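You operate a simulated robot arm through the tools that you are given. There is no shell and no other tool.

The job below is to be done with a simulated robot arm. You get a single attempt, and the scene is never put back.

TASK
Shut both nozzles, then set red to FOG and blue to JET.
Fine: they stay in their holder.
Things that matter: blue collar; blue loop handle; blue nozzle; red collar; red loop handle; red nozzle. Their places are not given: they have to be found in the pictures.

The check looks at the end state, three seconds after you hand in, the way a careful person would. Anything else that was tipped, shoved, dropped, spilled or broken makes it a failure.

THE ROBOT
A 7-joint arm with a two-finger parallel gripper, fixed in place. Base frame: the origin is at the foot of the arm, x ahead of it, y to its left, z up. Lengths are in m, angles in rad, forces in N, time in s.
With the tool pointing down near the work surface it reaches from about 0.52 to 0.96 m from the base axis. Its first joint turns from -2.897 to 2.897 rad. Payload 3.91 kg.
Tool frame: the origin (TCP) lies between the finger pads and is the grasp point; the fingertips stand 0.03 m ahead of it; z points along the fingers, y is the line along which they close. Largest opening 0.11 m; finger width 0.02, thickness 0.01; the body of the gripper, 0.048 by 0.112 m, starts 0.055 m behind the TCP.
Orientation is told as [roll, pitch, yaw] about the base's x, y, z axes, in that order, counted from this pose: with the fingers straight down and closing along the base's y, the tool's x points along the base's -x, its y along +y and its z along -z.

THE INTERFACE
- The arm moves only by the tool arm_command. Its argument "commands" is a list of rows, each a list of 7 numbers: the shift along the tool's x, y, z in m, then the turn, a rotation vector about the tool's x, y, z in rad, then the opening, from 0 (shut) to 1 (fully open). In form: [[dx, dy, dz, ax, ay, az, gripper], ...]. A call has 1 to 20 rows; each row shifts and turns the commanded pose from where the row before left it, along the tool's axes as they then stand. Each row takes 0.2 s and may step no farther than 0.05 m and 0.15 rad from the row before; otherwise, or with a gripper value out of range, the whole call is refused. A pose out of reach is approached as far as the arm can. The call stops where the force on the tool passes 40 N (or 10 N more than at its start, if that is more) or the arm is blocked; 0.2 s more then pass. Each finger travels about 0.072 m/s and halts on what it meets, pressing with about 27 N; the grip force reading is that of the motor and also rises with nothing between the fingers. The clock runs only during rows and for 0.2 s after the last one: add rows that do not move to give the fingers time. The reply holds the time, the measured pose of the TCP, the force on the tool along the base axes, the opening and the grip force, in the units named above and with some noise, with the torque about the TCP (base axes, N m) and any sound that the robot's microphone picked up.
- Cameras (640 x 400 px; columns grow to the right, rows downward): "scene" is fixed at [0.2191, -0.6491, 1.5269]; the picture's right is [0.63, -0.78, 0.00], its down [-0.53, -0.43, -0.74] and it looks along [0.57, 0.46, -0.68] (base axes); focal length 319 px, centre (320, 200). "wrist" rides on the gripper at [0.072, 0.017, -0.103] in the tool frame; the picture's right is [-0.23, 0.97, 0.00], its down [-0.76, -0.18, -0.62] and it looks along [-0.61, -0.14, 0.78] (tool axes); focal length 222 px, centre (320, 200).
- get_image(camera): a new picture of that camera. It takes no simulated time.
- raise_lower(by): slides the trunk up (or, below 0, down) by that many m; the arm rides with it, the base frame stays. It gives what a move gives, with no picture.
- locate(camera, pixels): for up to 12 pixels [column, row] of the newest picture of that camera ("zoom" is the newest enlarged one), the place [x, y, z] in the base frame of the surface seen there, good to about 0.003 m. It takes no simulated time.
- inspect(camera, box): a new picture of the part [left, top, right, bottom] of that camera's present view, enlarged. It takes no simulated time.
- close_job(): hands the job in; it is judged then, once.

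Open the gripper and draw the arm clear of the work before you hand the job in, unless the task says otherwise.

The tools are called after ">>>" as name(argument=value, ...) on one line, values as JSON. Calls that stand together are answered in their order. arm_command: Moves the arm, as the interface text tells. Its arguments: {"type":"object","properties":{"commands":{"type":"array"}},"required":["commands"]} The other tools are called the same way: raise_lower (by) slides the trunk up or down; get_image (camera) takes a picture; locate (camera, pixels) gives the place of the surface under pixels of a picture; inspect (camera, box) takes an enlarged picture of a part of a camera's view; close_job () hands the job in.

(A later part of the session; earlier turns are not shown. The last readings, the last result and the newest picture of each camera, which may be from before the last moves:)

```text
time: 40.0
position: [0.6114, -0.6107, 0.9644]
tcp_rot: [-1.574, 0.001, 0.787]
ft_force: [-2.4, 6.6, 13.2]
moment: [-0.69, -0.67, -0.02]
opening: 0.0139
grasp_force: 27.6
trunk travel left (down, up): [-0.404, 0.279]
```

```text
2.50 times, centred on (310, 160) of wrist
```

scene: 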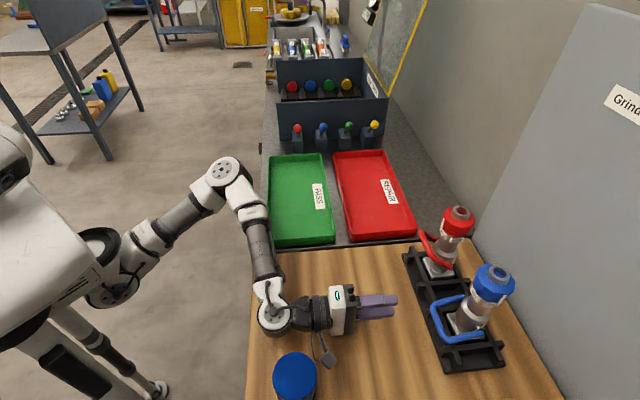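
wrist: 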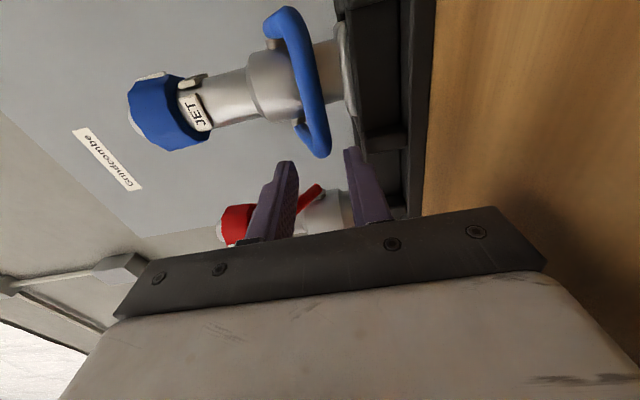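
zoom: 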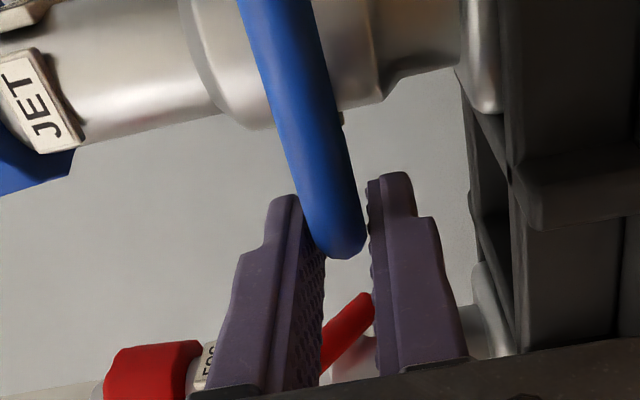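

The arm is nearly aligned with the fingers (13.9 mm). Now I swing about blue's pivot line, 0.2 rad, with a slight extra rise.

>>> arm_command(commands=[[0, -0.004, 0.0, -0.05, 0, 0, 0.05], [0, -0.0036, 0.0001, -0.05, 0, 0, 0.05], [0, -0.0033, 0.0001, -0.05, 0, 0, 0.05], [0, -0.0031, 0.0001, -0.05, 0, 0, 0.05], [0, 0, 0, 0, 0, 0, 0.05]])

>>> inspect(camera="scene", box=[400, 240, 520, 350])

>>> inspect(camera="wrist", box=[220, 80, 400, 240])

```text
time: 41.2
position: [0.613, -0.6124, 0.9786]
tcp_rot: [-1.375, 0.001, 0.786]
ft_force: [-3.9, 9.4, 17.5]
moment: [-0.8, -0.77, 0.1]
opening: 0.0129
grasp_force: 27.0
trunk travel left (down, up): [-0.404, 0.279]
```

```text
3.64 times, centred on (460, 295) of scene
```

zoom: 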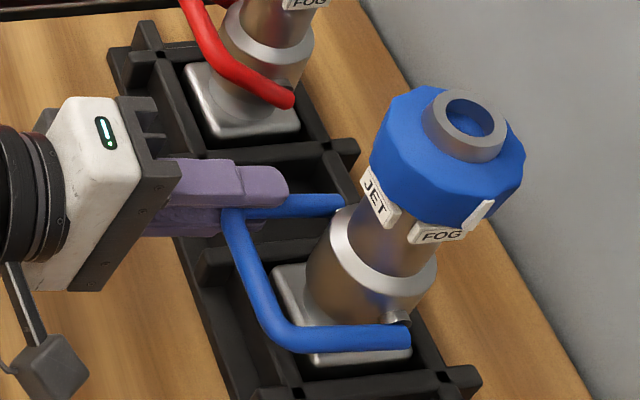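

```text
2.50 times, centred on (310, 160) of wrist
```

zoom: 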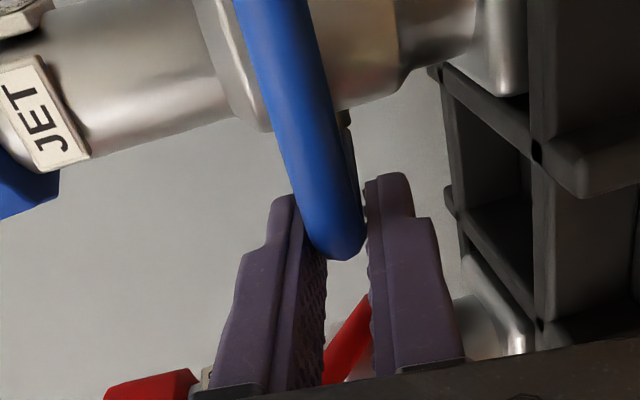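

Blue's handle is past level and rising with the tool; nozzle seated. Another 0.2 rad with a bit more rise.

>>> arm_command(commands=[[0, -0.0038, -0.0002, -0.05, 0, 0, 0.05], [0, -0.0037, -0.0001, -0.05, 0, 0, 0.05], [0, -0.0034, 0.0, -0.05, 0, 0, 0.05], [0, -0.0033, 0.0001, -0.05, 0, 0, 0.05], [0, 0, 0, 0, 0, 0, 0.05]])

>>> inspect(camera="scene", box=[400, 240, 520, 350])

```text
time: 42.4
position: [0.6148, -0.6143, 0.9926]
tcp_rot: [-1.175, 0.0, 0.786]
ft_force: [-3.2, 2.4, 17.3]
moment: [-0.81, -0.61, -0.14]
opening: 0.0124
grasp_force: 27.1
trunk travel left (down, up): [-0.404, 0.279]
```

```text
3.64 times, centred on (460, 295) of scene
```

zoom: 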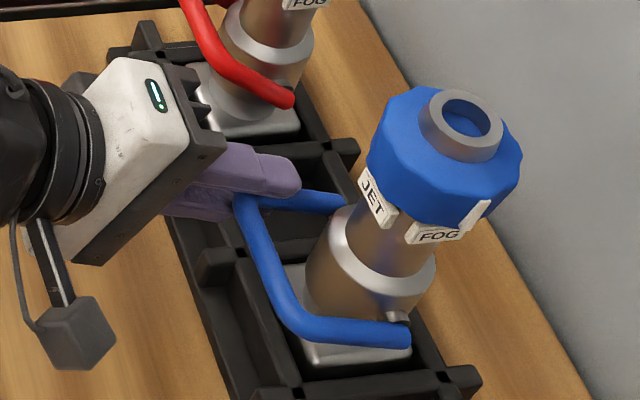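

Handle ≈+21°, hinge torque small (~0.07 Nm). Next 0.2 rad.

>>> arm_command(commands=[[0, -0.0038, -0.0003, -0.05, 0, 0, 0.05], [0, -0.0037, -0.0003, -0.05, 0, 0, 0.05], [0, -0.0034, -0.0001, -0.05, 0, 0, 0.05], [0, -0.0032, 0.0001, -0.05, 0, 0, 0.05], [0, 0, 0, 0, 0, 0, 0.05]])

>>> inspect(camera="scene", box=[400, 240, 520, 350])

>>> get_image(camera="wrist")

```text
time: 43.6
position: [0.6204, -0.6186, 1.0038]
tcp_rot: [-0.973, 0.001, 0.787]
ft_force: [1.2, -1.6, 16.7]
moment: [-0.74, -0.54, -0.19]
opening: 0.0124
grasp_force: 26.5
trunk travel left (down, up): [-0.404, 0.279]
```

```text
3.64 times, centred on (460, 295) of scene
```

zoom: 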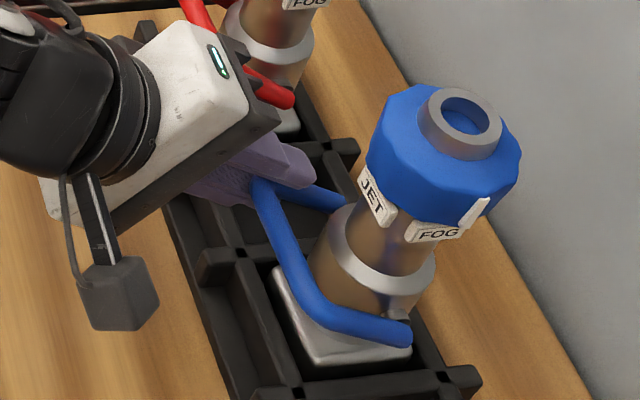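

```text
taken
```

wrist: 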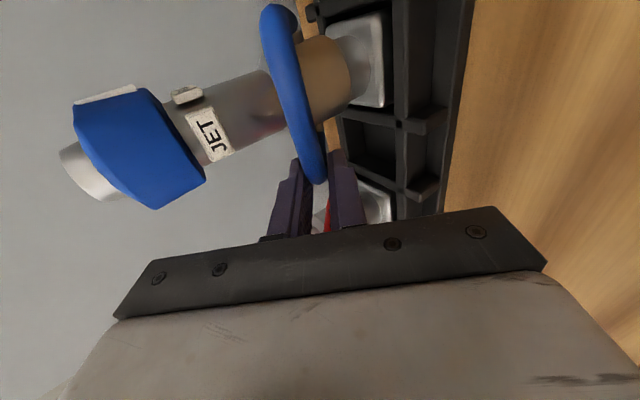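

≈+34°, torque near zero. I now proceed in smaller pieces: 0.1 rad more, then check for the stop.

>>> arm_command(commands=[[0, -0.0037, -0.0004, -0.05, 0, 0, 0.05], [0, -0.0036, -0.0004, -0.05, 0, 0, 0.05], [0, 0, 0, 0, 0, 0, 0.05]])

>>> inspect(camera="scene", box=[400, 240, 520, 350])

```text
time: 44.4
position: [0.6225, -0.6195, 1.0089]
tcp_rot: [-0.872, 0.002, 0.786]
ft_force: [2.1, -4.8, 12.3]
moment: [-0.59, -0.46, 0.02]
opening: 0.0122
grasp_force: 27.1
trunk travel left (down, up): [-0.404, 0.279]
```

```text
3.64 times, centred on (460, 295) of scene
```

zoom: 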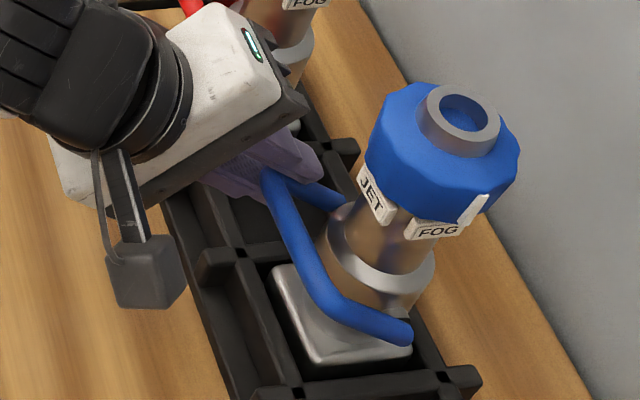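

≈+40°, still no stop signature. 0.05 rad more.

>>> arm_command(commands=[[0, -0.0033, -0.0001, -0.05, 0, 0, 0.05], [0, 0, 0, 0, 0, 0, 0.05]])

>>> inspect(camera="scene", box=[400, 240, 520, 350])

>>> get_image(camera="wrist")

```text
time: 45.0
position: [0.6245, -0.6226, 1.0109]
tcp_rot: [-0.822, 0.0, 0.785]
ft_force: [1.0, 0.6, 7.7]
moment: [-0.47, -0.71, 0.09]
opening: 0.0125
grasp_force: 26.6
trunk travel left (down, up): [-0.404, 0.279]
```

```text
3.64 times, centred on (460, 295) of scene
```

zoom: 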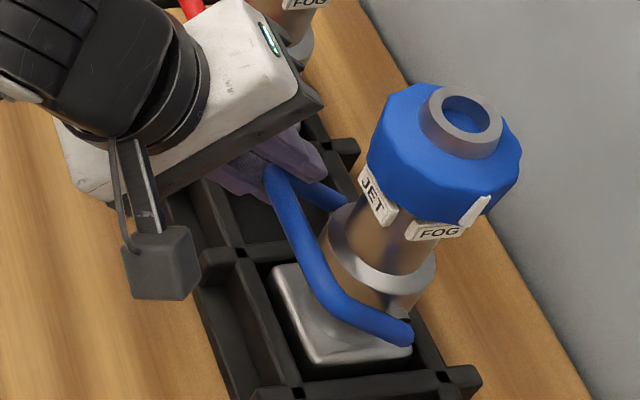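

```text
taken
```

wrist: 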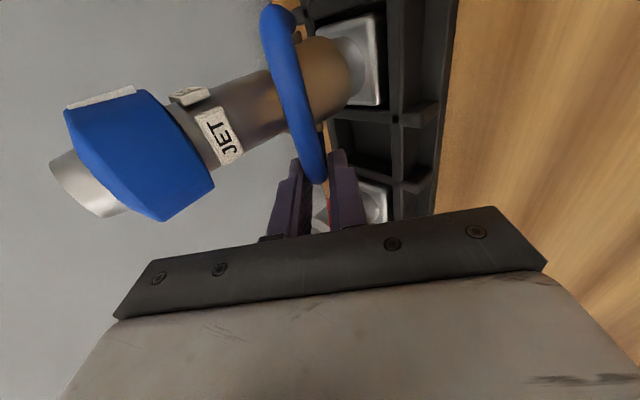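

The hinge torque jumped from ≈0 to ≈0.46 Nm between 40° and 43°, the same as on red with the other arm, so this is the real stop: shut. I relieve the remaining down force and open the fingers a little.

>>> arm_command(commands=[[0, -0.0009, -0.0008, 0, 0, 0, 0.05], [0, -0.0008, -0.0008, 0, 0, 0, 0.05], [0, 0, 0, 0, 0, 0, 0.05], [0, 0, 0, 0, 0, 0, 0.15], [0, 0, 0, 0, 0, 0, 0.2], [0, 0, 0, 0, 0, 0, 0.22], [0, 0, 0, 0, 0, 0, 0.22]])

>>> inspect(camera="scene", box=[400, 240, 520, 350])

>>> get_image(camera="wrist")

```text
time: 46.6
position: [0.6244, -0.6224, 1.0129]
tcp_rot: [-0.823, -0.001, 0.786]
ft_force: [0.3, 0.4, -0.2]
moment: [-0.02, -0.01, -0.01]
opening: 0.0245
grasp_force: 0.0
trunk travel left (down, up): [-0.404, 0.279]
```

```text
3.64 times, centred on (460, 295) of scene
```

zoom: 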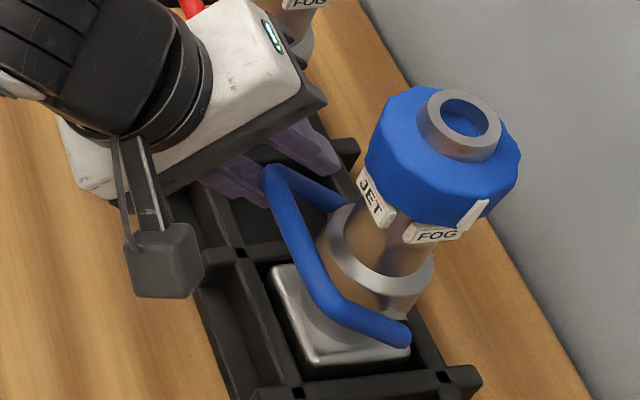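

```text
taken
```

wrist: 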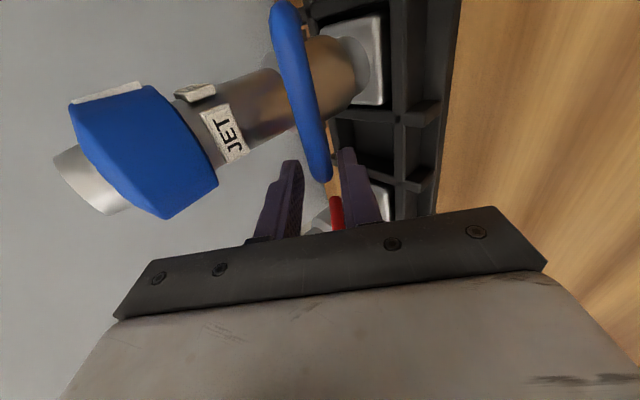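

Blue's nozzle stands upright with its handle up at the stop. I draw straight back 10 cm, rise 8 cm, and turn the tool to point down for the collar work.

>>> arm_command(commands=[[0, 0, -0.02, 0, 0, 0, 0.22], [0, 0, -0.025, 0, 0, 0, 0.22], [0, 0, -0.025, 0, 0, 0, 0.3], [0, 0, -0.03, 0, 0, 0, 0.5], [0, -0.0196, -0.0181, 0, 0, 0, 1], [0, -0.0196, -0.0181, 0, 0, 0, 1], [0, -0.0196, -0.0181, 0, 0, 0, 1], [0, 0, 0, -0.1372, 0, 0, 1], [0, 0, 0, -0.1372, 0, 0, 1], [0, 0, 0, -0.1372, 0, 0, 1], [0, 0, 0, -0.1372, 0, 0, 1], [0, 0, 0, -0.1372, 0, 0, 1], [0, 0, 0, -0.1372, 0, 0, 1], [0, 0, 0, 0, 0, 0, 1]])

>>> get_image(camera="scene")

>>> get_image(camera="wrist")

```text
time: 49.6
position: [0.5633, -0.542, 1.0948]
tcp_rot: [-0.179, 0.013, 0.794]
ft_force: [-0.9, -0.4, -1.5]
moment: [0.01, -0.06, 0.03]
opening: 0.1101
grasp_force: 0.0
out of reach, approached as far as the arm can: row 10, 11, 12, 13
trunk travel left (down, up): [-0.404, 0.279]
```

```text
taken
```

scene: 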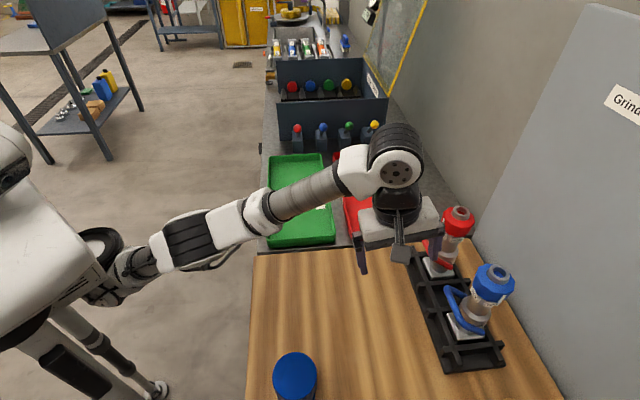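

```text
taken
```

wrist: 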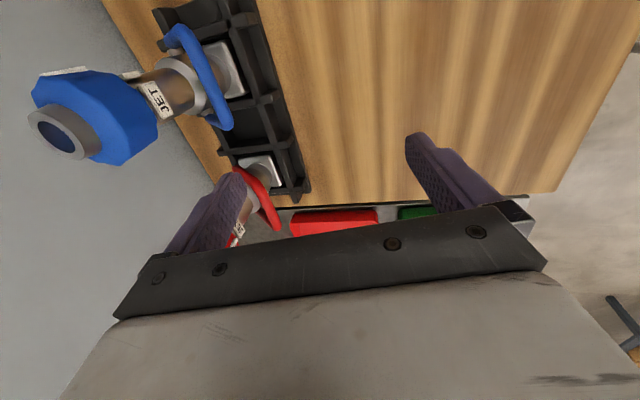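

The arm could not quite reach that pose with the trunk low (TCP z 1.095, roll −0.18), but nothing was touched. I raise the trunk 0.12 m to give it reach for tool-down work.

>>> raise_lower(by=0.12)

>>> arm_command(commands=[[0, 0, 0, 0, 0, 0, 1], [0, 0, 0, 0, 0, 0, 1]])

>>> get_image(camera="scene")

```text
time: 51.1
position: [0.5638, -0.5425, 1.2155]
tcp_rot: [-0.181, 0.01, 0.795]
ft_force: [0.4, -0.5, -0.5]
moment: [0.0, 0.0, -0.03]
opening: 0.1099
grasp_force: 0.2
trunk travel left (down, up): [-0.524, 0.159]
```

```text
time: 51.7
position: [0.5633, -0.5409, 1.2161]
tcp_rot: [-0.179, 0.01, 0.794]
ft_force: [0.7, -0.4, 0.1]
moment: [-0.03, -0.01, 0.03]
opening: 0.1099
grasp_force: 0.1
trunk travel left (down, up): [-0.524, 0.159]
```

```text
taken
```

scene: 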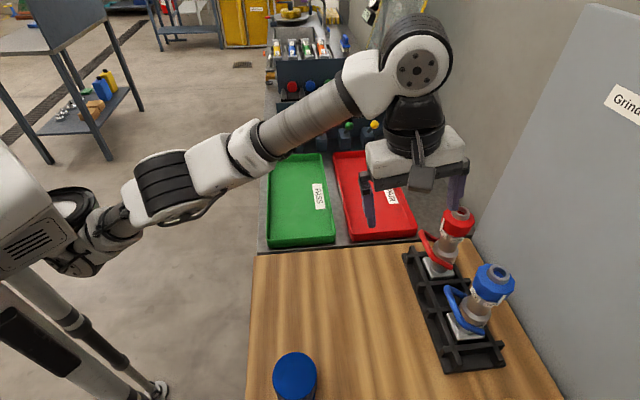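

The pose rode up with the trunk. For tool-down reach at radius 0.93 m the shoulder should be high, so I raise the trunk 0.15 m more and straighten the tool to vertical.

>>> raise_lower(by=0.15)

>>> arm_command(commands=[[0, 0, 0.02, 0, 0, 0, 1], [0, 0, 0.02, 0, 0, 0, 1], [0, 0, 0.02, 0, 0, 0, 1], [0, 0, 0.02, -0.06, 0, 0, 1], [0, 0, 0.02, -0.06, 0, 0, 1], [0, 0, 0.02, -0.06, 0, 0, 1], [0, 0, 0, 0, 0, 0, 1]])

>>> get_image(camera="wrist")

>>> get_image(camera="scene")

```text
time: 53.4
position: [0.5635, -0.5415, 1.3646]
tcp_rot: [-0.18, 0.011, 0.794]
ft_force: [1.2, -0.2, -1.2]
moment: [0.01, 0.02, -0.01]
opening: 0.1099
grasp_force: 0.1
trunk travel left (down, up): [-0.674, 0.009]
```

```text
time: 55.0
position: [0.5809, -0.548, 1.2864]
tcp_rot: [-0.017, 0.009, 0.793]
ft_force: [-0.9, 0.7, -0.1]
moment: [-0.01, -0.01, 0.0]
opening: 0.1099
grasp_force: 0.0
out of reach, approached as far as the arm can: row 1, 2, 3, 5, 6
trunk travel left (down, up): [-0.674, 0.009]
```

```text
taken
```

wrist: 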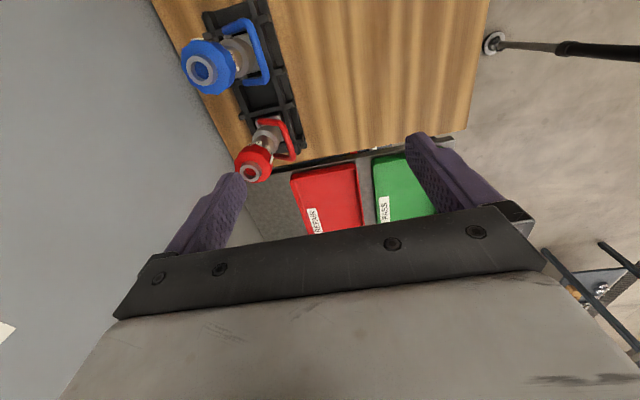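

```text
taken
```

scene: 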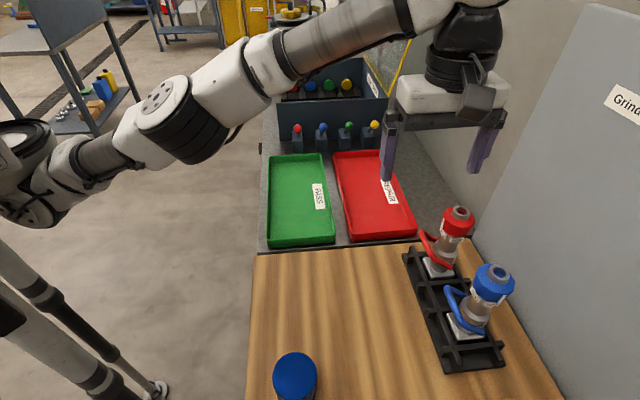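

Tool is vertical at (0.581,−0.548,1.286). I lower 9.6 cm in place, then move across to above blue's axis at z≈1.19 (fingertips 1.16, nozzle top 1.10).

>>> arm_command(commands=[[0, 0, 0.024, 0.008, 0, 0, 1], [0, 0, 0.024, 0.008, 0, 0, 1], [0, 0, 0.024, 0, 0, 0, 1], [0, 0, 0.024, 0, 0, 0, 1], [0.0126, -0.0262, 0, 0, 0, 0, 1], [0.0126, -0.0262, 0, 0, 0, 0, 1], [0.0126, -0.0262, 0, 0, 0, 0, 1], [0.0126, -0.0262, 0, 0, 0, 0, 1], [0.0126, -0.0262, 0, 0, 0, 0, 1], [0, 0, 0, 0, 0, 0, 1]])

>>> get_image(camera="wrist")

>>> get_image(camera="scene")

```text
time: 57.2
position: [0.587, -0.5942, 1.1848]
tcp_rot: [-0.014, 0.011, 0.794]
ft_force: [0.6, -0.8, 0.4]
moment: [0.04, -0.01, 0.01]
opening: 0.1099
grasp_force: 0.1
out of reach, approached as far as the arm can: row 1, 2, 3, 4, 5, 6, 7, 8, 9
trunk travel left (down, up): [-0.674, 0.009]
```

```text
taken
```

wrist: 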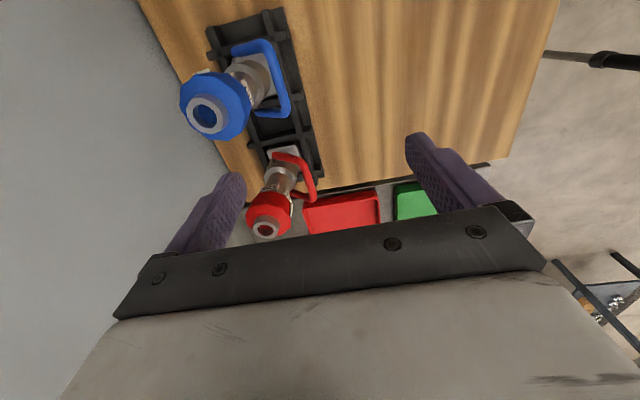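

```text
taken
```

scene: 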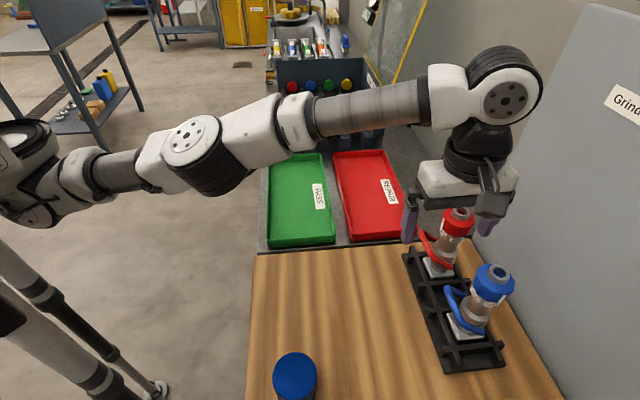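

Vertical reach ends at radius ≈0.84 here, short of the 0.93 needed, so I'll turn the collars with the tool level from the side instead, sweeping around each nozzle. First I back off 8 cm and tilt the tool to horizontal.

>>> arm_command(commands=[[0, 0.027, 0, 0, 0, 0, 1], [0, 0.027, 0, 0, 0, 0, 1], [0, 0.027, 0, 0, 0, 0, 1], [0, 0, 0, 0.131, 0, 0, 1], [0, 0, 0, 0.131, 0, 0, 1], [0, 0, 0, 0.131, 0, 0, 1], [0, 0, 0, 0.131, 0, 0, 1], [0, 0, 0, 0.131, 0, 0, 1], [0, 0, 0, 0.131, 0, 0, 1], [0, 0, 0, 0.131, 0, 0, 1], [0, 0, 0, 0.131, 0, 0, 1], [0, 0, 0, 0.131, 0, 0, 1], [0, 0, 0, 0.131, 0, 0, 1], [0, 0, 0, 0.131, 0, 0, 1], [0, 0, 0, 0.131, 0, 0, 1], [0, 0, 0, 0, 0, 0, 1]])

>>> get_image(camera="scene")

```text
time: 60.6
position: [0.6746, -0.7955, 1.2697]
tcp_rot: [-1.592, 0.013, 0.792]
ft_force: [0.1, -0.1, 0.0]
moment: [0.03, 0.0, -0.02]
opening: 0.1099
grasp_force: 0.1
out of reach, approached as far as the arm can: row 1, 2, 3, 4, 5, 6, 7, 8, 9, 10, 11, 12, 13, 14, 15
trunk travel left (down, up): [-0.674, 0.009]
```

```text
taken
```

scene: 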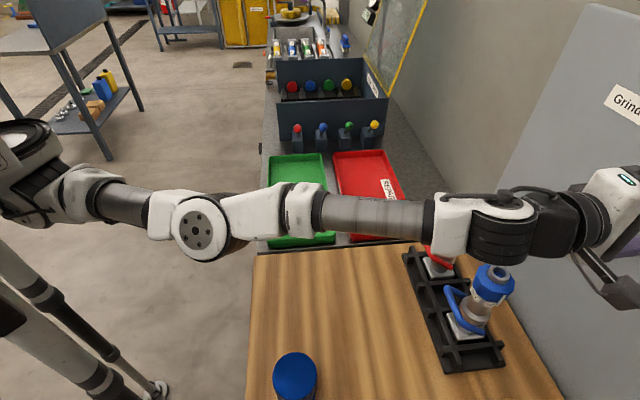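

The arm drifted while "out of reach" and is now stretched out with the fingertips close to the wall panel (TCP (0.675,−0.796,1.270)), though with no contact force. I retreat straight back along the tool, away from the wall, in small rows.

>>> arm_command(commands=[[0, 0, -0.01, 0, 0, 0, 1], [0, 0, -0.02, 0, 0, 0, 1], [0, 0, -0.02, 0, 0, 0, 1], [0, 0, -0.02, 0, 0, 0, 1]])

>>> get_image(camera="scene")

>>> get_image(camera="wrist")

```text
time: 61.6
position: [0.6298, -0.755, 1.2692]
tcp_rot: [-1.589, 0.013, 0.794]
ft_force: [-0.1, 0.9, -0.1]
moment: [0.01, 0.0, -0.01]
opening: 0.1101
grasp_force: 0.0
out of reach, approached as far as the arm can: row 1, 2
trunk travel left (down, up): [-0.674, 0.009]
```

```text
taken
```

scene: 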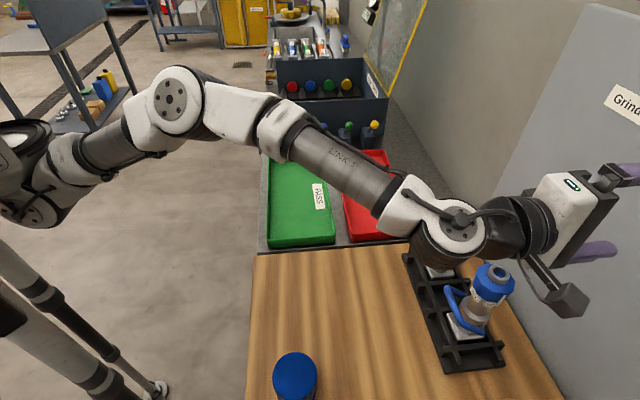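

```text
taken
```

wrist: 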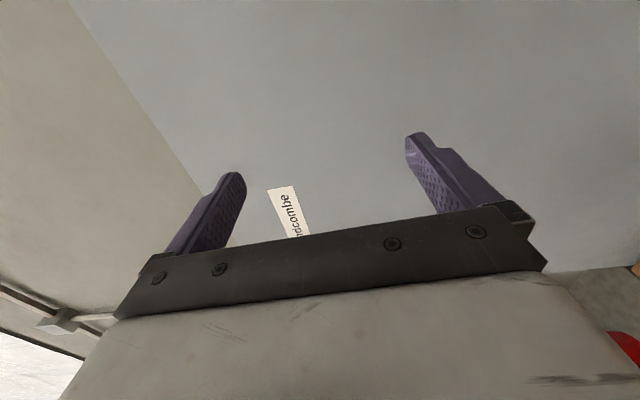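

Now the arm is back in its workable range (rows 3–4 reached). I continue straight back another 24 cm at this height, well above the nozzles.

>>> arm_command(commands=[[0, 0, -0.03, 0, 0, 0, 1], [0, 0, -0.03, 0, 0, 0, 1], [0, 0, -0.03, 0, 0, 0, 1], [0, 0, -0.03, 0, 0, 0, 1], [0, 0, -0.03, 0, 0, 0, 1], [0, 0, -0.03, 0, 0, 0, 1], [0, 0, -0.03, 0, 0, 0, 1], [0, 0, -0.03, 0, 0, 0, 1], [0, 0, 0, 0, 0, 0, 1]])

>>> get_image(camera="scene")

>>> get_image(camera="wrist")

```text
time: 63.6
position: [0.4587, -0.5869, 1.2665]
tcp_rot: [-1.589, 0.011, 0.794]
ft_force: [-0.6, -0.6, 0.0]
moment: [0.03, 0.02, 0.0]
opening: 0.11
grasp_force: 0.0
trunk travel left (down, up): [-0.674, 0.009]
```

```text
taken
```

scene: 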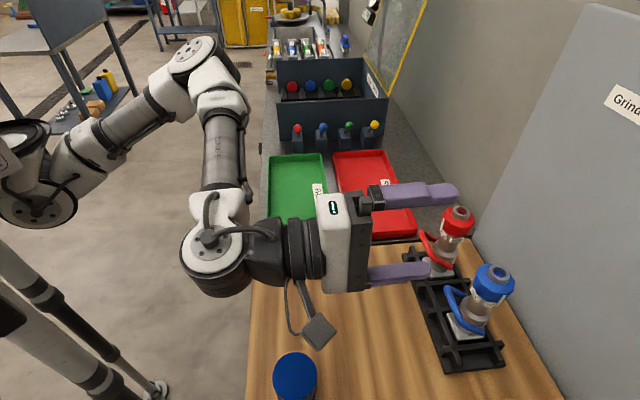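

```text
taken
```

wrist: 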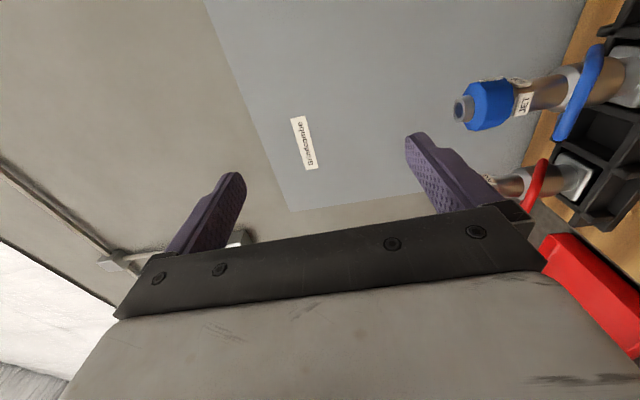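

Back in a comfortable posture; both nozzles undisturbed. Now I roll the tool about its own axis by −1.57 rad (camera on top, fingers closing sideways), watching for joint limits.

>>> arm_command(commands=[[0, 0, 0, 0, 0, -0.131, 1], [0, 0, 0, 0, 0, -0.131, 1], [0, 0, 0, 0, 0, -0.131, 1], [0, 0, 0, 0, 0, -0.131, 1], [0, 0, 0, 0, 0, -0.131, 1], [0, 0, 0, 0, 0, -0.131, 1], [0, 0, 0, 0, 0, 0, 1]])

>>> get_image(camera="scene")

```text
time: 65.2
position: [0.4568, -0.5884, 1.2645]
tcp_rot: [-1.597, 0.799, 0.775]
ft_force: [0.1, -0.3, -1.2]
moment: [0.0, -0.02, 0.03]
opening: 0.1098
grasp_force: 0.1
trunk travel left (down, up): [-0.674, 0.009]
```

```text
taken
```

scene: 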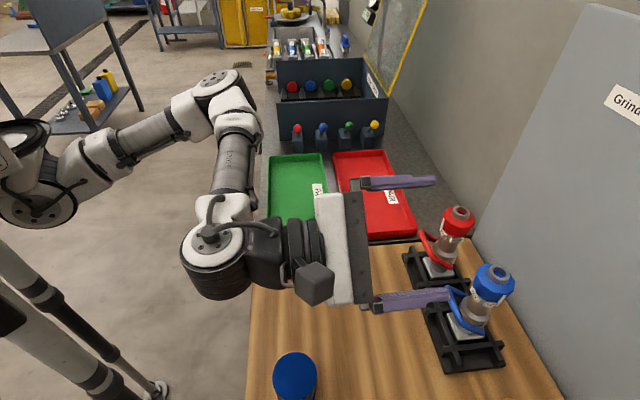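

The roll is working with the camera coming up on top. I finish the remaining −0.785 rad.

>>> arm_command(commands=[[0, 0, 0, 0, 0, -0.131, 1], [0, 0, 0, 0, 0, -0.131, 1], [0, 0, 0, 0, 0, -0.131, 1], [0, 0, 0, 0, 0, -0.131, 1], [0, 0, 0, 0, 0, -0.131, 1], [0, 0, 0, 0, 0, -0.11, 1], [0, 0, 0, 0, 0, 0, 1]])

>>> get_image(camera="scene")

>>> get_image(camera="wrist")

```text
time: 66.8
position: [0.458, -0.588, 1.2649]
tcp_rot: [-2.811, 1.552, -0.446]
ft_force: [-0.5, -0.5, 0.3]
moment: [0.0, 0.0, 0.0]
opening: 0.1102
grasp_force: 0.1
trunk travel left (down, up): [-0.674, 0.009]
```

```text
taken
```

scene: 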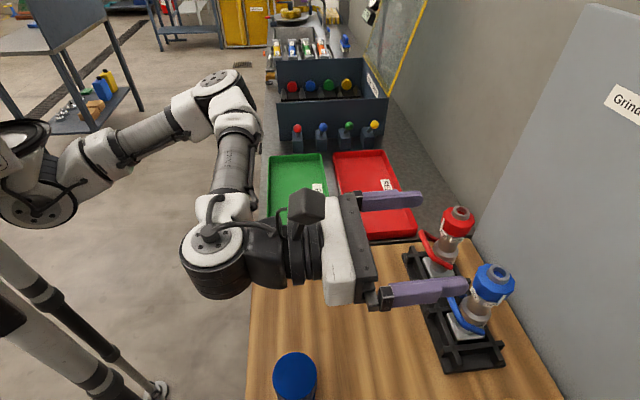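

```text
taken
```

wrist: 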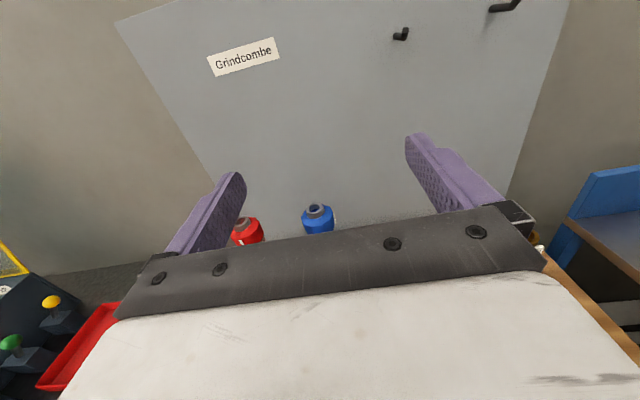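

The tool now points level at azimuth ≈−44.5° with the camera on top. Before descending I check how far the wrist joint around (215,270) hangs below the tool axis (bottle top is at z 1.0).

>>> locate(camera="scene", pixels=[[215, 285], [215, 295], [245, 285], [190, 275], [210, 240], [265, 280], [300, 265], [340, 295], [370, 290], [305, 205], [420, 295], [455, 285]])

```text
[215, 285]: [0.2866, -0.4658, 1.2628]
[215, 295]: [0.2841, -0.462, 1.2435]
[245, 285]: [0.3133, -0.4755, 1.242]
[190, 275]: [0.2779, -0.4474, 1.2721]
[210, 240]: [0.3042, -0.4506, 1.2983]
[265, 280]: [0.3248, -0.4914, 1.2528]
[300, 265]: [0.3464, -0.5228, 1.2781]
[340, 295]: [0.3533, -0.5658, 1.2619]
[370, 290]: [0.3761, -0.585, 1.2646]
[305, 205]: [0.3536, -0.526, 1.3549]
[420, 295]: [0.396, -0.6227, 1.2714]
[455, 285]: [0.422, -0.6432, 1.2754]
```

The wrist hangs about 4–5 cm below the tool axis, so I'll position directly above blue at this height and come straight down around the collar. I move to blue's axis and turn the pointing direction to about −10° azimuth.

>>> arm_command(commands=[[0, -0.0084, 0.0317, 0, 0, 0, 1], [0, -0.0084, 0.0317, 0, 0, 0, 1], [0, -0.0084, 0.0317, 0, 0, 0, 1], [0, -0.0084, 0.0317, 0, 0, 0, 1], [0, -0.0084, 0.0317, 0, 0, 0, 1], [0, -0.0086, 0.0315, 0, 0, 0, 1], [0, 0, 0, 0.1, 0, 0, 1], [0, 0, 0, 0.1, 0, 0, 1], [0, 0, 0, 0.1, 0, 0, 1], [0, 0, 0, 0.1, 0, 0, 1], [0, 0, 0, 0.1, 0, 0, 1], [0, 0, 0, 0.1, -0.018, 0, 1], [0, 0, 0, 0, 0, 0, 1]])

>>> get_image(camera="scene")

>>> get_image(camera="wrist")

```text
time: 69.6
position: [0.6283, -0.6843, 1.271]
tcp_rot: [2.069, 1.568, -1.248]
ft_force: [0.5, 0.9, 0.1]
moment: [0.0, 0.04, 0.02]
opening: 0.1101
grasp_force: 0.1
trunk travel left (down, up): [-0.674, 0.009]
```

```text
taken
```

scene: 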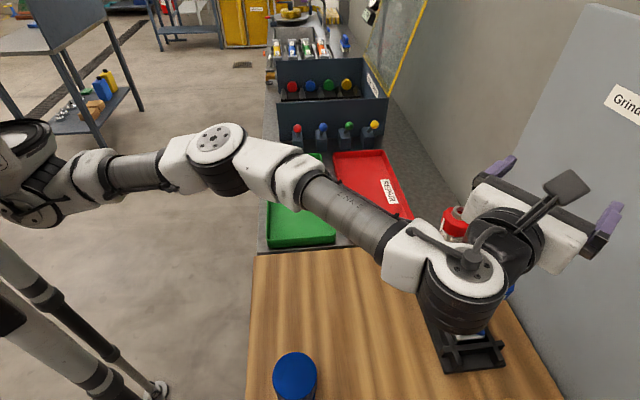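

```text
taken
```

wrist: 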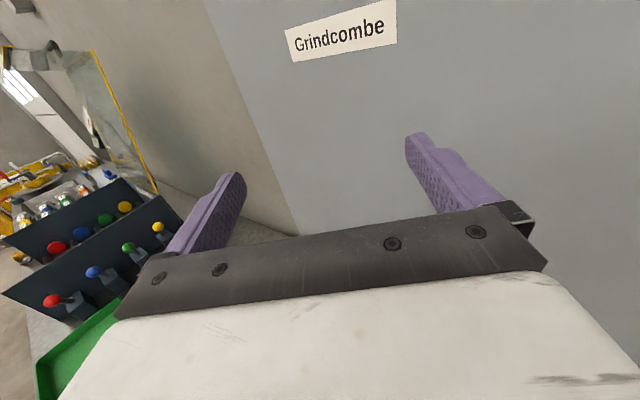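

TCP is right above blue's axis (0.628,−0.684) pointing at −10° and everything is clear. I lower the trunk 0.12 m first (fingers still 4 cm above the ring) and look.

>>> raise_lower(by=-0.12)

>>> get_image(camera="scene")

>>> get_image(camera="wrist")

```text
time: 71.1
position: [0.628, -0.6828, 1.1492]
tcp_rot: [2.115, 1.567, -1.202]
ft_force: [0.0, -0.6, -0.1]
moment: [0.01, 0.03, -0.02]
opening: 0.11
grasp_force: 0.1
trunk travel left (down, up): [-0.554, 0.129]
```

```text
taken
```

scene: 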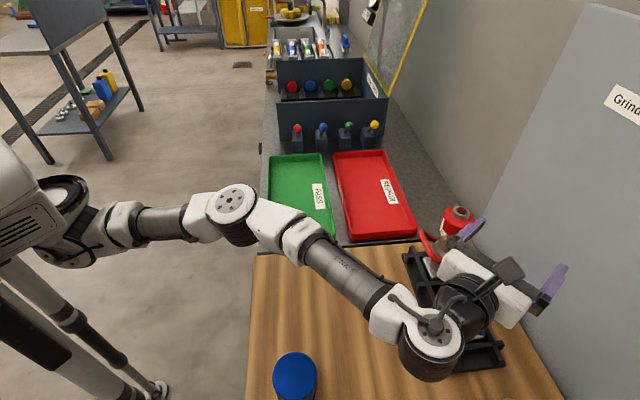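

```text
taken
```

wrist: 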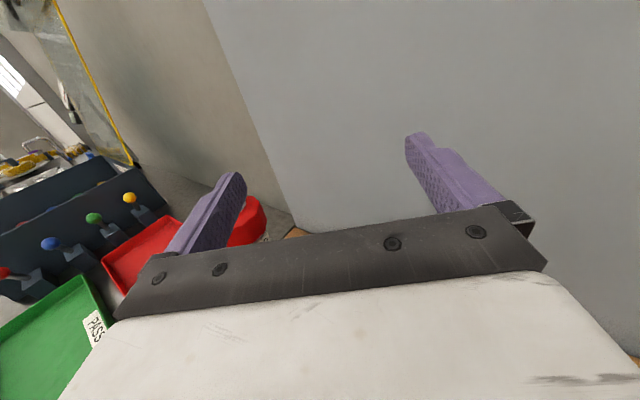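

The wrist joint hides blue from the scene camera, so I check how low its underside is before the last descent.

>>> locate(camera="scene", pixels=[[430, 375], [420, 365], [450, 360], [425, 345], [480, 315], [495, 320], [515, 325], [470, 220], [460, 215], [545, 300], [560, 275], [490, 355]])

>>> inspect(camera="scene", box=[380, 190, 580, 390])

```text
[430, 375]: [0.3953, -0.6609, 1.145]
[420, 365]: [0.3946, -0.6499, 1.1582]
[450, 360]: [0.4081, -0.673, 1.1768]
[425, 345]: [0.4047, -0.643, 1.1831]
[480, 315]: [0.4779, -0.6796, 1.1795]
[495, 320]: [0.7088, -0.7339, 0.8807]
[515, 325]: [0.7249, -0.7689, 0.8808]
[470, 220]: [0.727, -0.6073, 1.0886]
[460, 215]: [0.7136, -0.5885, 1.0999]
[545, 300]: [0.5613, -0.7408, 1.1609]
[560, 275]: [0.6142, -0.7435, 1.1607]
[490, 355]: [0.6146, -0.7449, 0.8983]
```

```text
2.00 times, centred on (480, 290) of scene
```

zoom: 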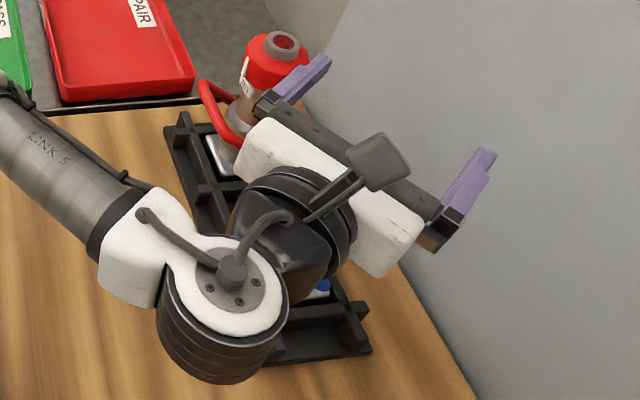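

Its underside is only ~2–3 cm below the tool axis, and red is well clear of the left finger. I descend the remaining 8.1 cm so the open fingers straddle the blue collar at z≈1.068.

>>> raise_lower(by=-0.081)

>>> get_image(camera="wrist")

>>> inspect(camera="scene", box=[380, 190, 580, 390])

```text
time: 72.3
position: [0.6272, -0.6833, 1.0687]
tcp_rot: [2.121, 1.567, -1.197]
ft_force: [1.2, -0.2, -0.2]
moment: [-0.01, -0.01, -0.04]
opening: 0.1101
grasp_force: 0.0
trunk travel left (down, up): [-0.473, 0.21]
```

```text
taken
```

wrist: 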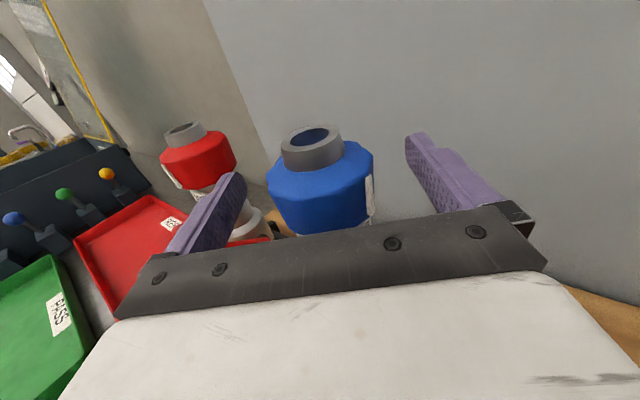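

```text
2.00 times, centred on (480, 290) of scene
```

zoom: 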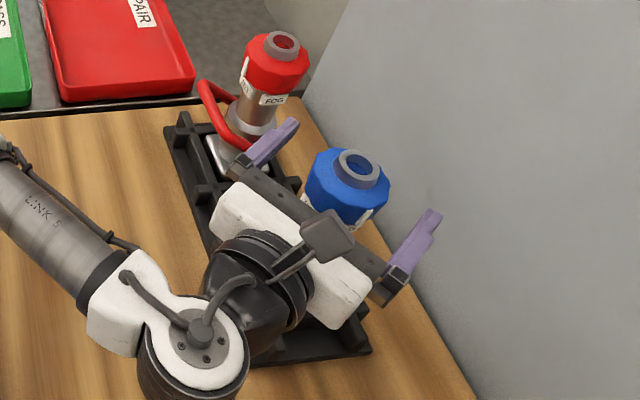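

The wrist camera now shows the blue collar centred between the open fingers, pointer at (370,195). I enlarge it to see the facets and pointer position.

>>> inspect(camera="wrist", box=[240, 110, 420, 240])

>>> locate(camera="wrist", pixels=[[312, 128], [286, 150], [340, 145], [313, 170], [275, 170], [367, 160], [320, 190], [372, 195], [369, 185], [300, 140], [330, 135], [345, 215]])

```text
3.08 times, centred on (330, 175) of wrist
```

zoom: 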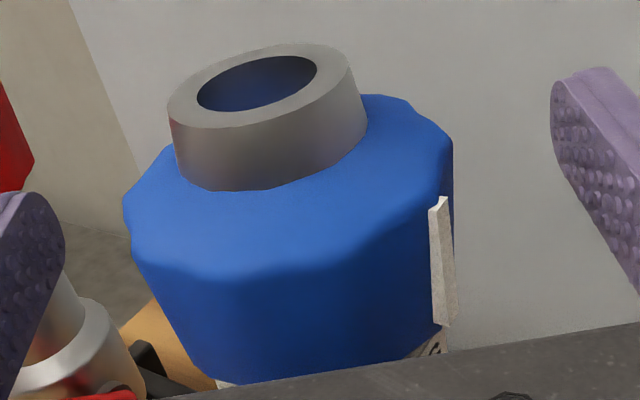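

```text
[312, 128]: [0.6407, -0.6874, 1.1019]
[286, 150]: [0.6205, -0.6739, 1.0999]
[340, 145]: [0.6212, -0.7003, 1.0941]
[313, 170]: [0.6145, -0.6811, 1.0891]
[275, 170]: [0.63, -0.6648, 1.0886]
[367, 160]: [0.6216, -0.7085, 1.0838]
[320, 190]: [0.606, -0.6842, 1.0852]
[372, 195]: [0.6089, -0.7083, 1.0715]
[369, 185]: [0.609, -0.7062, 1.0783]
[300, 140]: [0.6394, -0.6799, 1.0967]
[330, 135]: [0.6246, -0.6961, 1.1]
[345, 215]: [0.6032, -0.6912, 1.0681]
```

The collar faces and pointer are plain to see; centring is within 2 mm. I make a small centring correction and close gradually onto the collar.

>>> arm_command(commands=[[0, 0.0014, 0.002, 0, 0, 0, 0.85], [0, 0, 0, 0, 0, 0, 0.75], [0, 0, 0, 0, 0, 0, 0.7], [0, 0, 0, 0, 0, 0, 0.66], [0, 0, 0, 0, 0, 0, 0.62], [0, 0, 0, 0, 0, 0, 0.58], [0, 0, 0, 0, 0, 0, 0.58]])

>>> inspect(camera="wrist", box=[240, 110, 420, 240])

>>> inspect(camera="scene", box=[380, 190, 580, 390])

```text
time: 73.9
position: [0.6294, -0.6859, 1.0681]
tcp_rot: [2.083, 1.567, -1.235]
ft_force: [-0.6, 0.8, 0.0]
moment: [-0.01, 0.0, 0.02]
opening: 0.0638
grasp_force: 0.0
trunk travel left (down, up): [-0.473, 0.21]
```

```text
3.08 times, centred on (330, 175) of wrist
```

zoom: 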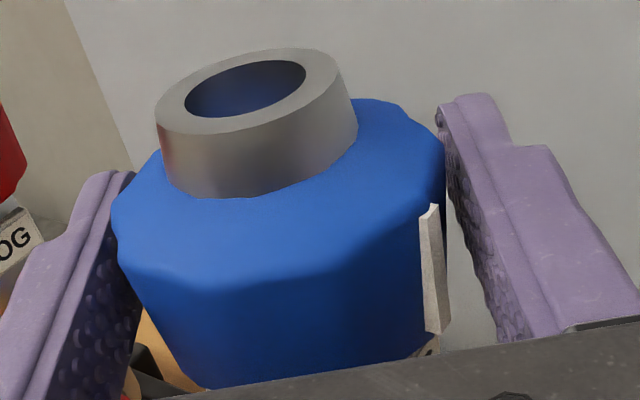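

```text
2.00 times, centred on (480, 290) of scene
```

zoom: 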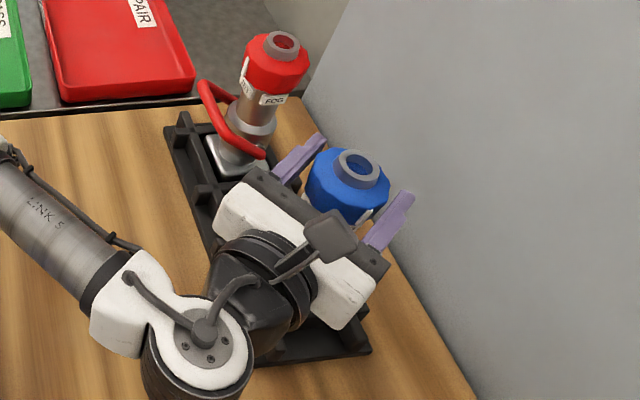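

No contact yet at 63.8 mm, so the collar is a bit smaller than I thought. I keep closing gently.

>>> arm_command(commands=[[0, 0, 0, 0, 0, 0, 0.56], [0, 0, 0, 0, 0, 0, 0.54], [0, 0, 0, 0, 0, 0, 0.52], [0, 0, 0, 0, 0, 0, 0.5], [0, 0, 0, 0, 0, 0, 0.5]])

>>> inspect(camera="wrist", box=[240, 110, 420, 240])

```text
time: 75.1
position: [0.6293, -0.6856, 1.0688]
tcp_rot: [2.088, 1.568, -1.228]
ft_force: [0.0, 0.0, 0.5]
moment: [0.02, 0.01, -0.01]
opening: 0.0556
grasp_force: 0.5
trunk travel left (down, up): [-0.473, 0.21]
```

```text
3.08 times, centred on (330, 175) of wrist
```

zoom: 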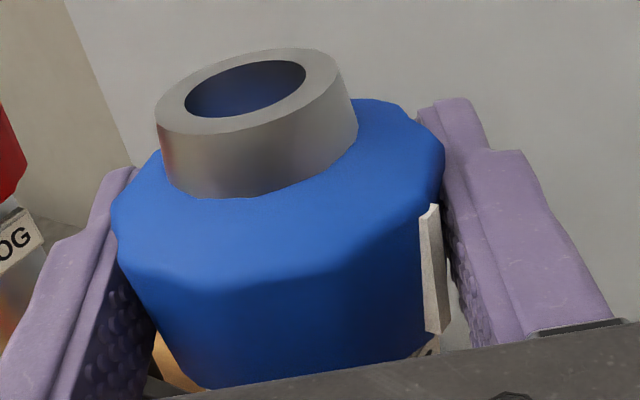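

Contact at 55.6 mm with the nozzle undisturbed. I now squeeze firmly and then begin turning clockwise: first 0.2 rad as a test.

>>> arm_command(commands=[[0, 0, 0, 0, 0, 0, 0.46], [0, 0, 0, 0, 0, 0, 0.4], [0, 0, 0, 0, 0, 0, 0.35], [0, 0, 0, -0.05, 0, 0, 0.35], [0, 0, 0, -0.05, 0, 0, 0.35], [0, 0, 0, -0.05, 0, 0, 0.35], [0, 0, 0, -0.05, 0, 0, 0.35], [0, 0, 0, 0, 0, 0, 0.35]])

>>> inspect(camera="wrist", box=[240, 110, 420, 240])

>>> inspect(camera="scene", box=[380, 190, 580, 390])

```text
time: 76.9
position: [0.6309, -0.6848, 1.0687]
tcp_rot: [2.119, 1.568, -1.403]
ft_force: [-1.6, 0.8, 0.3]
moment: [0.17, 0.12, 0.01]
opening: 0.055
grasp_force: 26.6
trunk travel left (down, up): [-0.473, 0.21]
```

```text
3.08 times, centred on (330, 175) of wrist
```

zoom: 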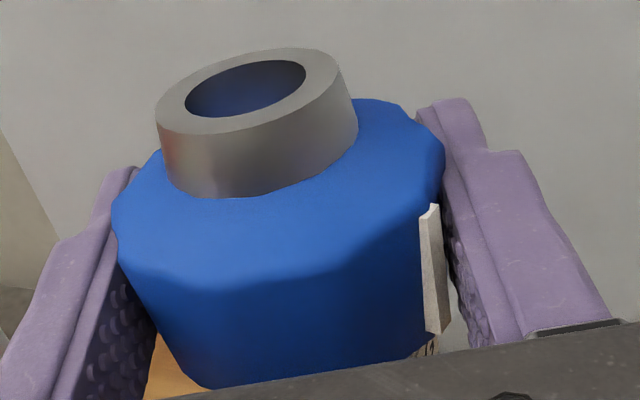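

```text
2.00 times, centred on (480, 290) of scene
```

zoom: 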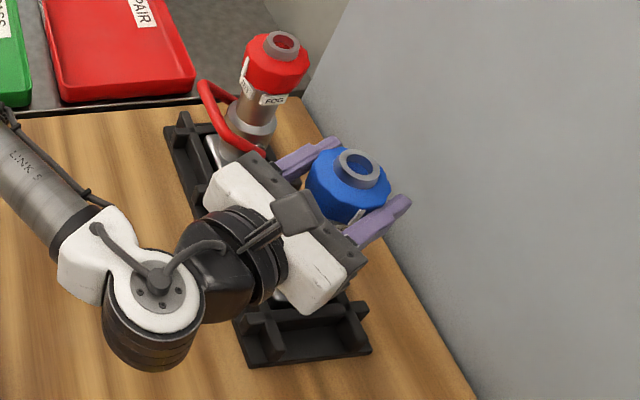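

The collar turns with the fingers (pointer fixed in the wrist view) and there is almost no torque. I'll turn another 0.25 rad and then check that the body's labels aren't turning too.

>>> arm_command(commands=[[0, 0, 0, -0.05, 0, 0, 0.35], [0, 0, 0, -0.05, 0, 0, 0.35], [0, 0, 0, -0.05, 0, 0, 0.35], [0, 0, 0, -0.05, 0, 0, 0.35], [0, 0, 0, -0.05, 0, 0, 0.35], [0, 0, 0, 0, 0, 0, 0.35]])

>>> inspect(camera="wrist", box=[240, 110, 420, 240])

>>> inspect(camera="scene", box=[420, 230, 540, 370])

```text
time: 78.3
position: [0.6301, -0.6848, 1.0687]
tcp_rot: [2.491, 1.567, -1.276]
ft_force: [-1.3, 0.2, 0.3]
moment: [-0.04, 0.25, 0.02]
opening: 0.0552
grasp_force: 27.0
trunk travel left (down, up): [-0.473, 0.21]
```

```text
3.08 times, centred on (330, 175) of wrist
```

zoom: 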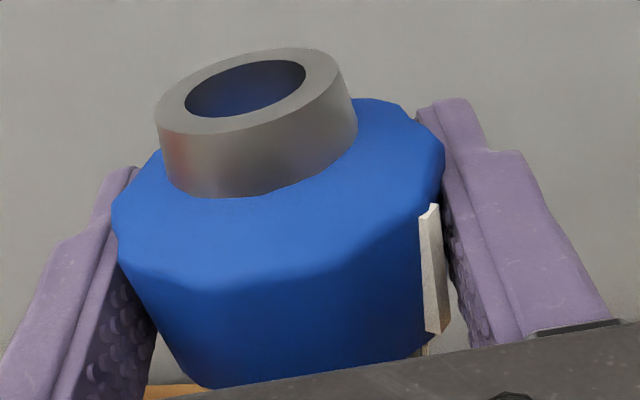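

```text
2.86 times, centred on (480, 300) of scene
```

zoom: 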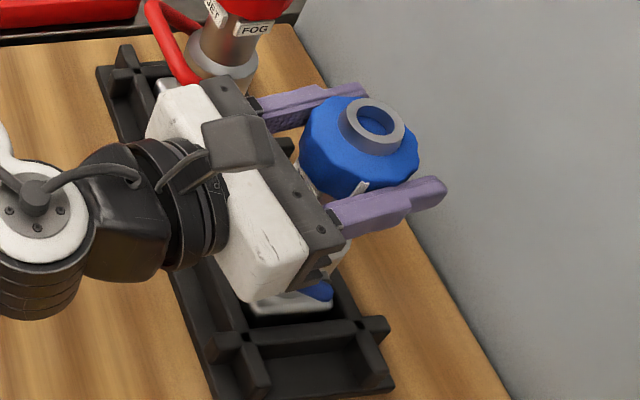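

The collar moves relative to the FOG label, with the nozzle seated. I continue clockwise 0.3 rad (pointing then ≈−53°).

>>> arm_command(commands=[[0, 0, 0, -0.05, 0, 0, 0.35], [0, 0, 0, -0.05, 0, 0, 0.35], [0, 0, 0, -0.05, 0, 0, 0.35], [0, 0, 0, -0.05, 0, 0, 0.35], [0, 0, 0, -0.05, 0, 0, 0.35], [0, 0, 0, -0.05, 0, 0, 0.35], [0, 0, 0, 0, 0, 0, 0.35]])

>>> get_image(camera="wrist")

>>> inspect(camera="scene", box=[420, 230, 540, 370])

```text
time: 79.9
position: [0.6306, -0.6865, 1.068]
tcp_rot: [2.727, 1.569, -1.339]
ft_force: [0.5, -0.1, 1.3]
moment: [0.01, 0.09, -0.01]
opening: 0.0549
grasp_force: 27.0
trunk travel left (down, up): [-0.473, 0.21]
```

```text
taken
```

wrist: 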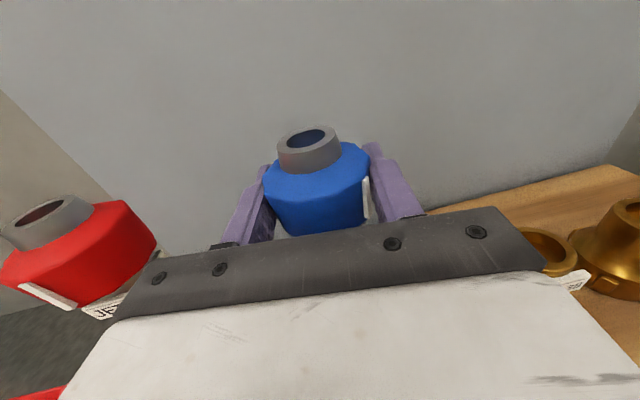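

```text
2.86 times, centred on (480, 300) of scene
```

zoom: 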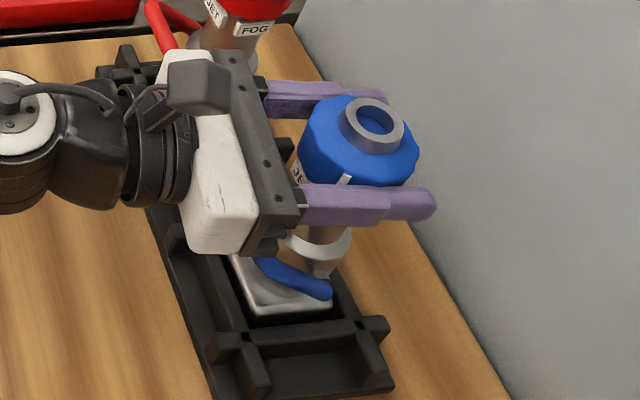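

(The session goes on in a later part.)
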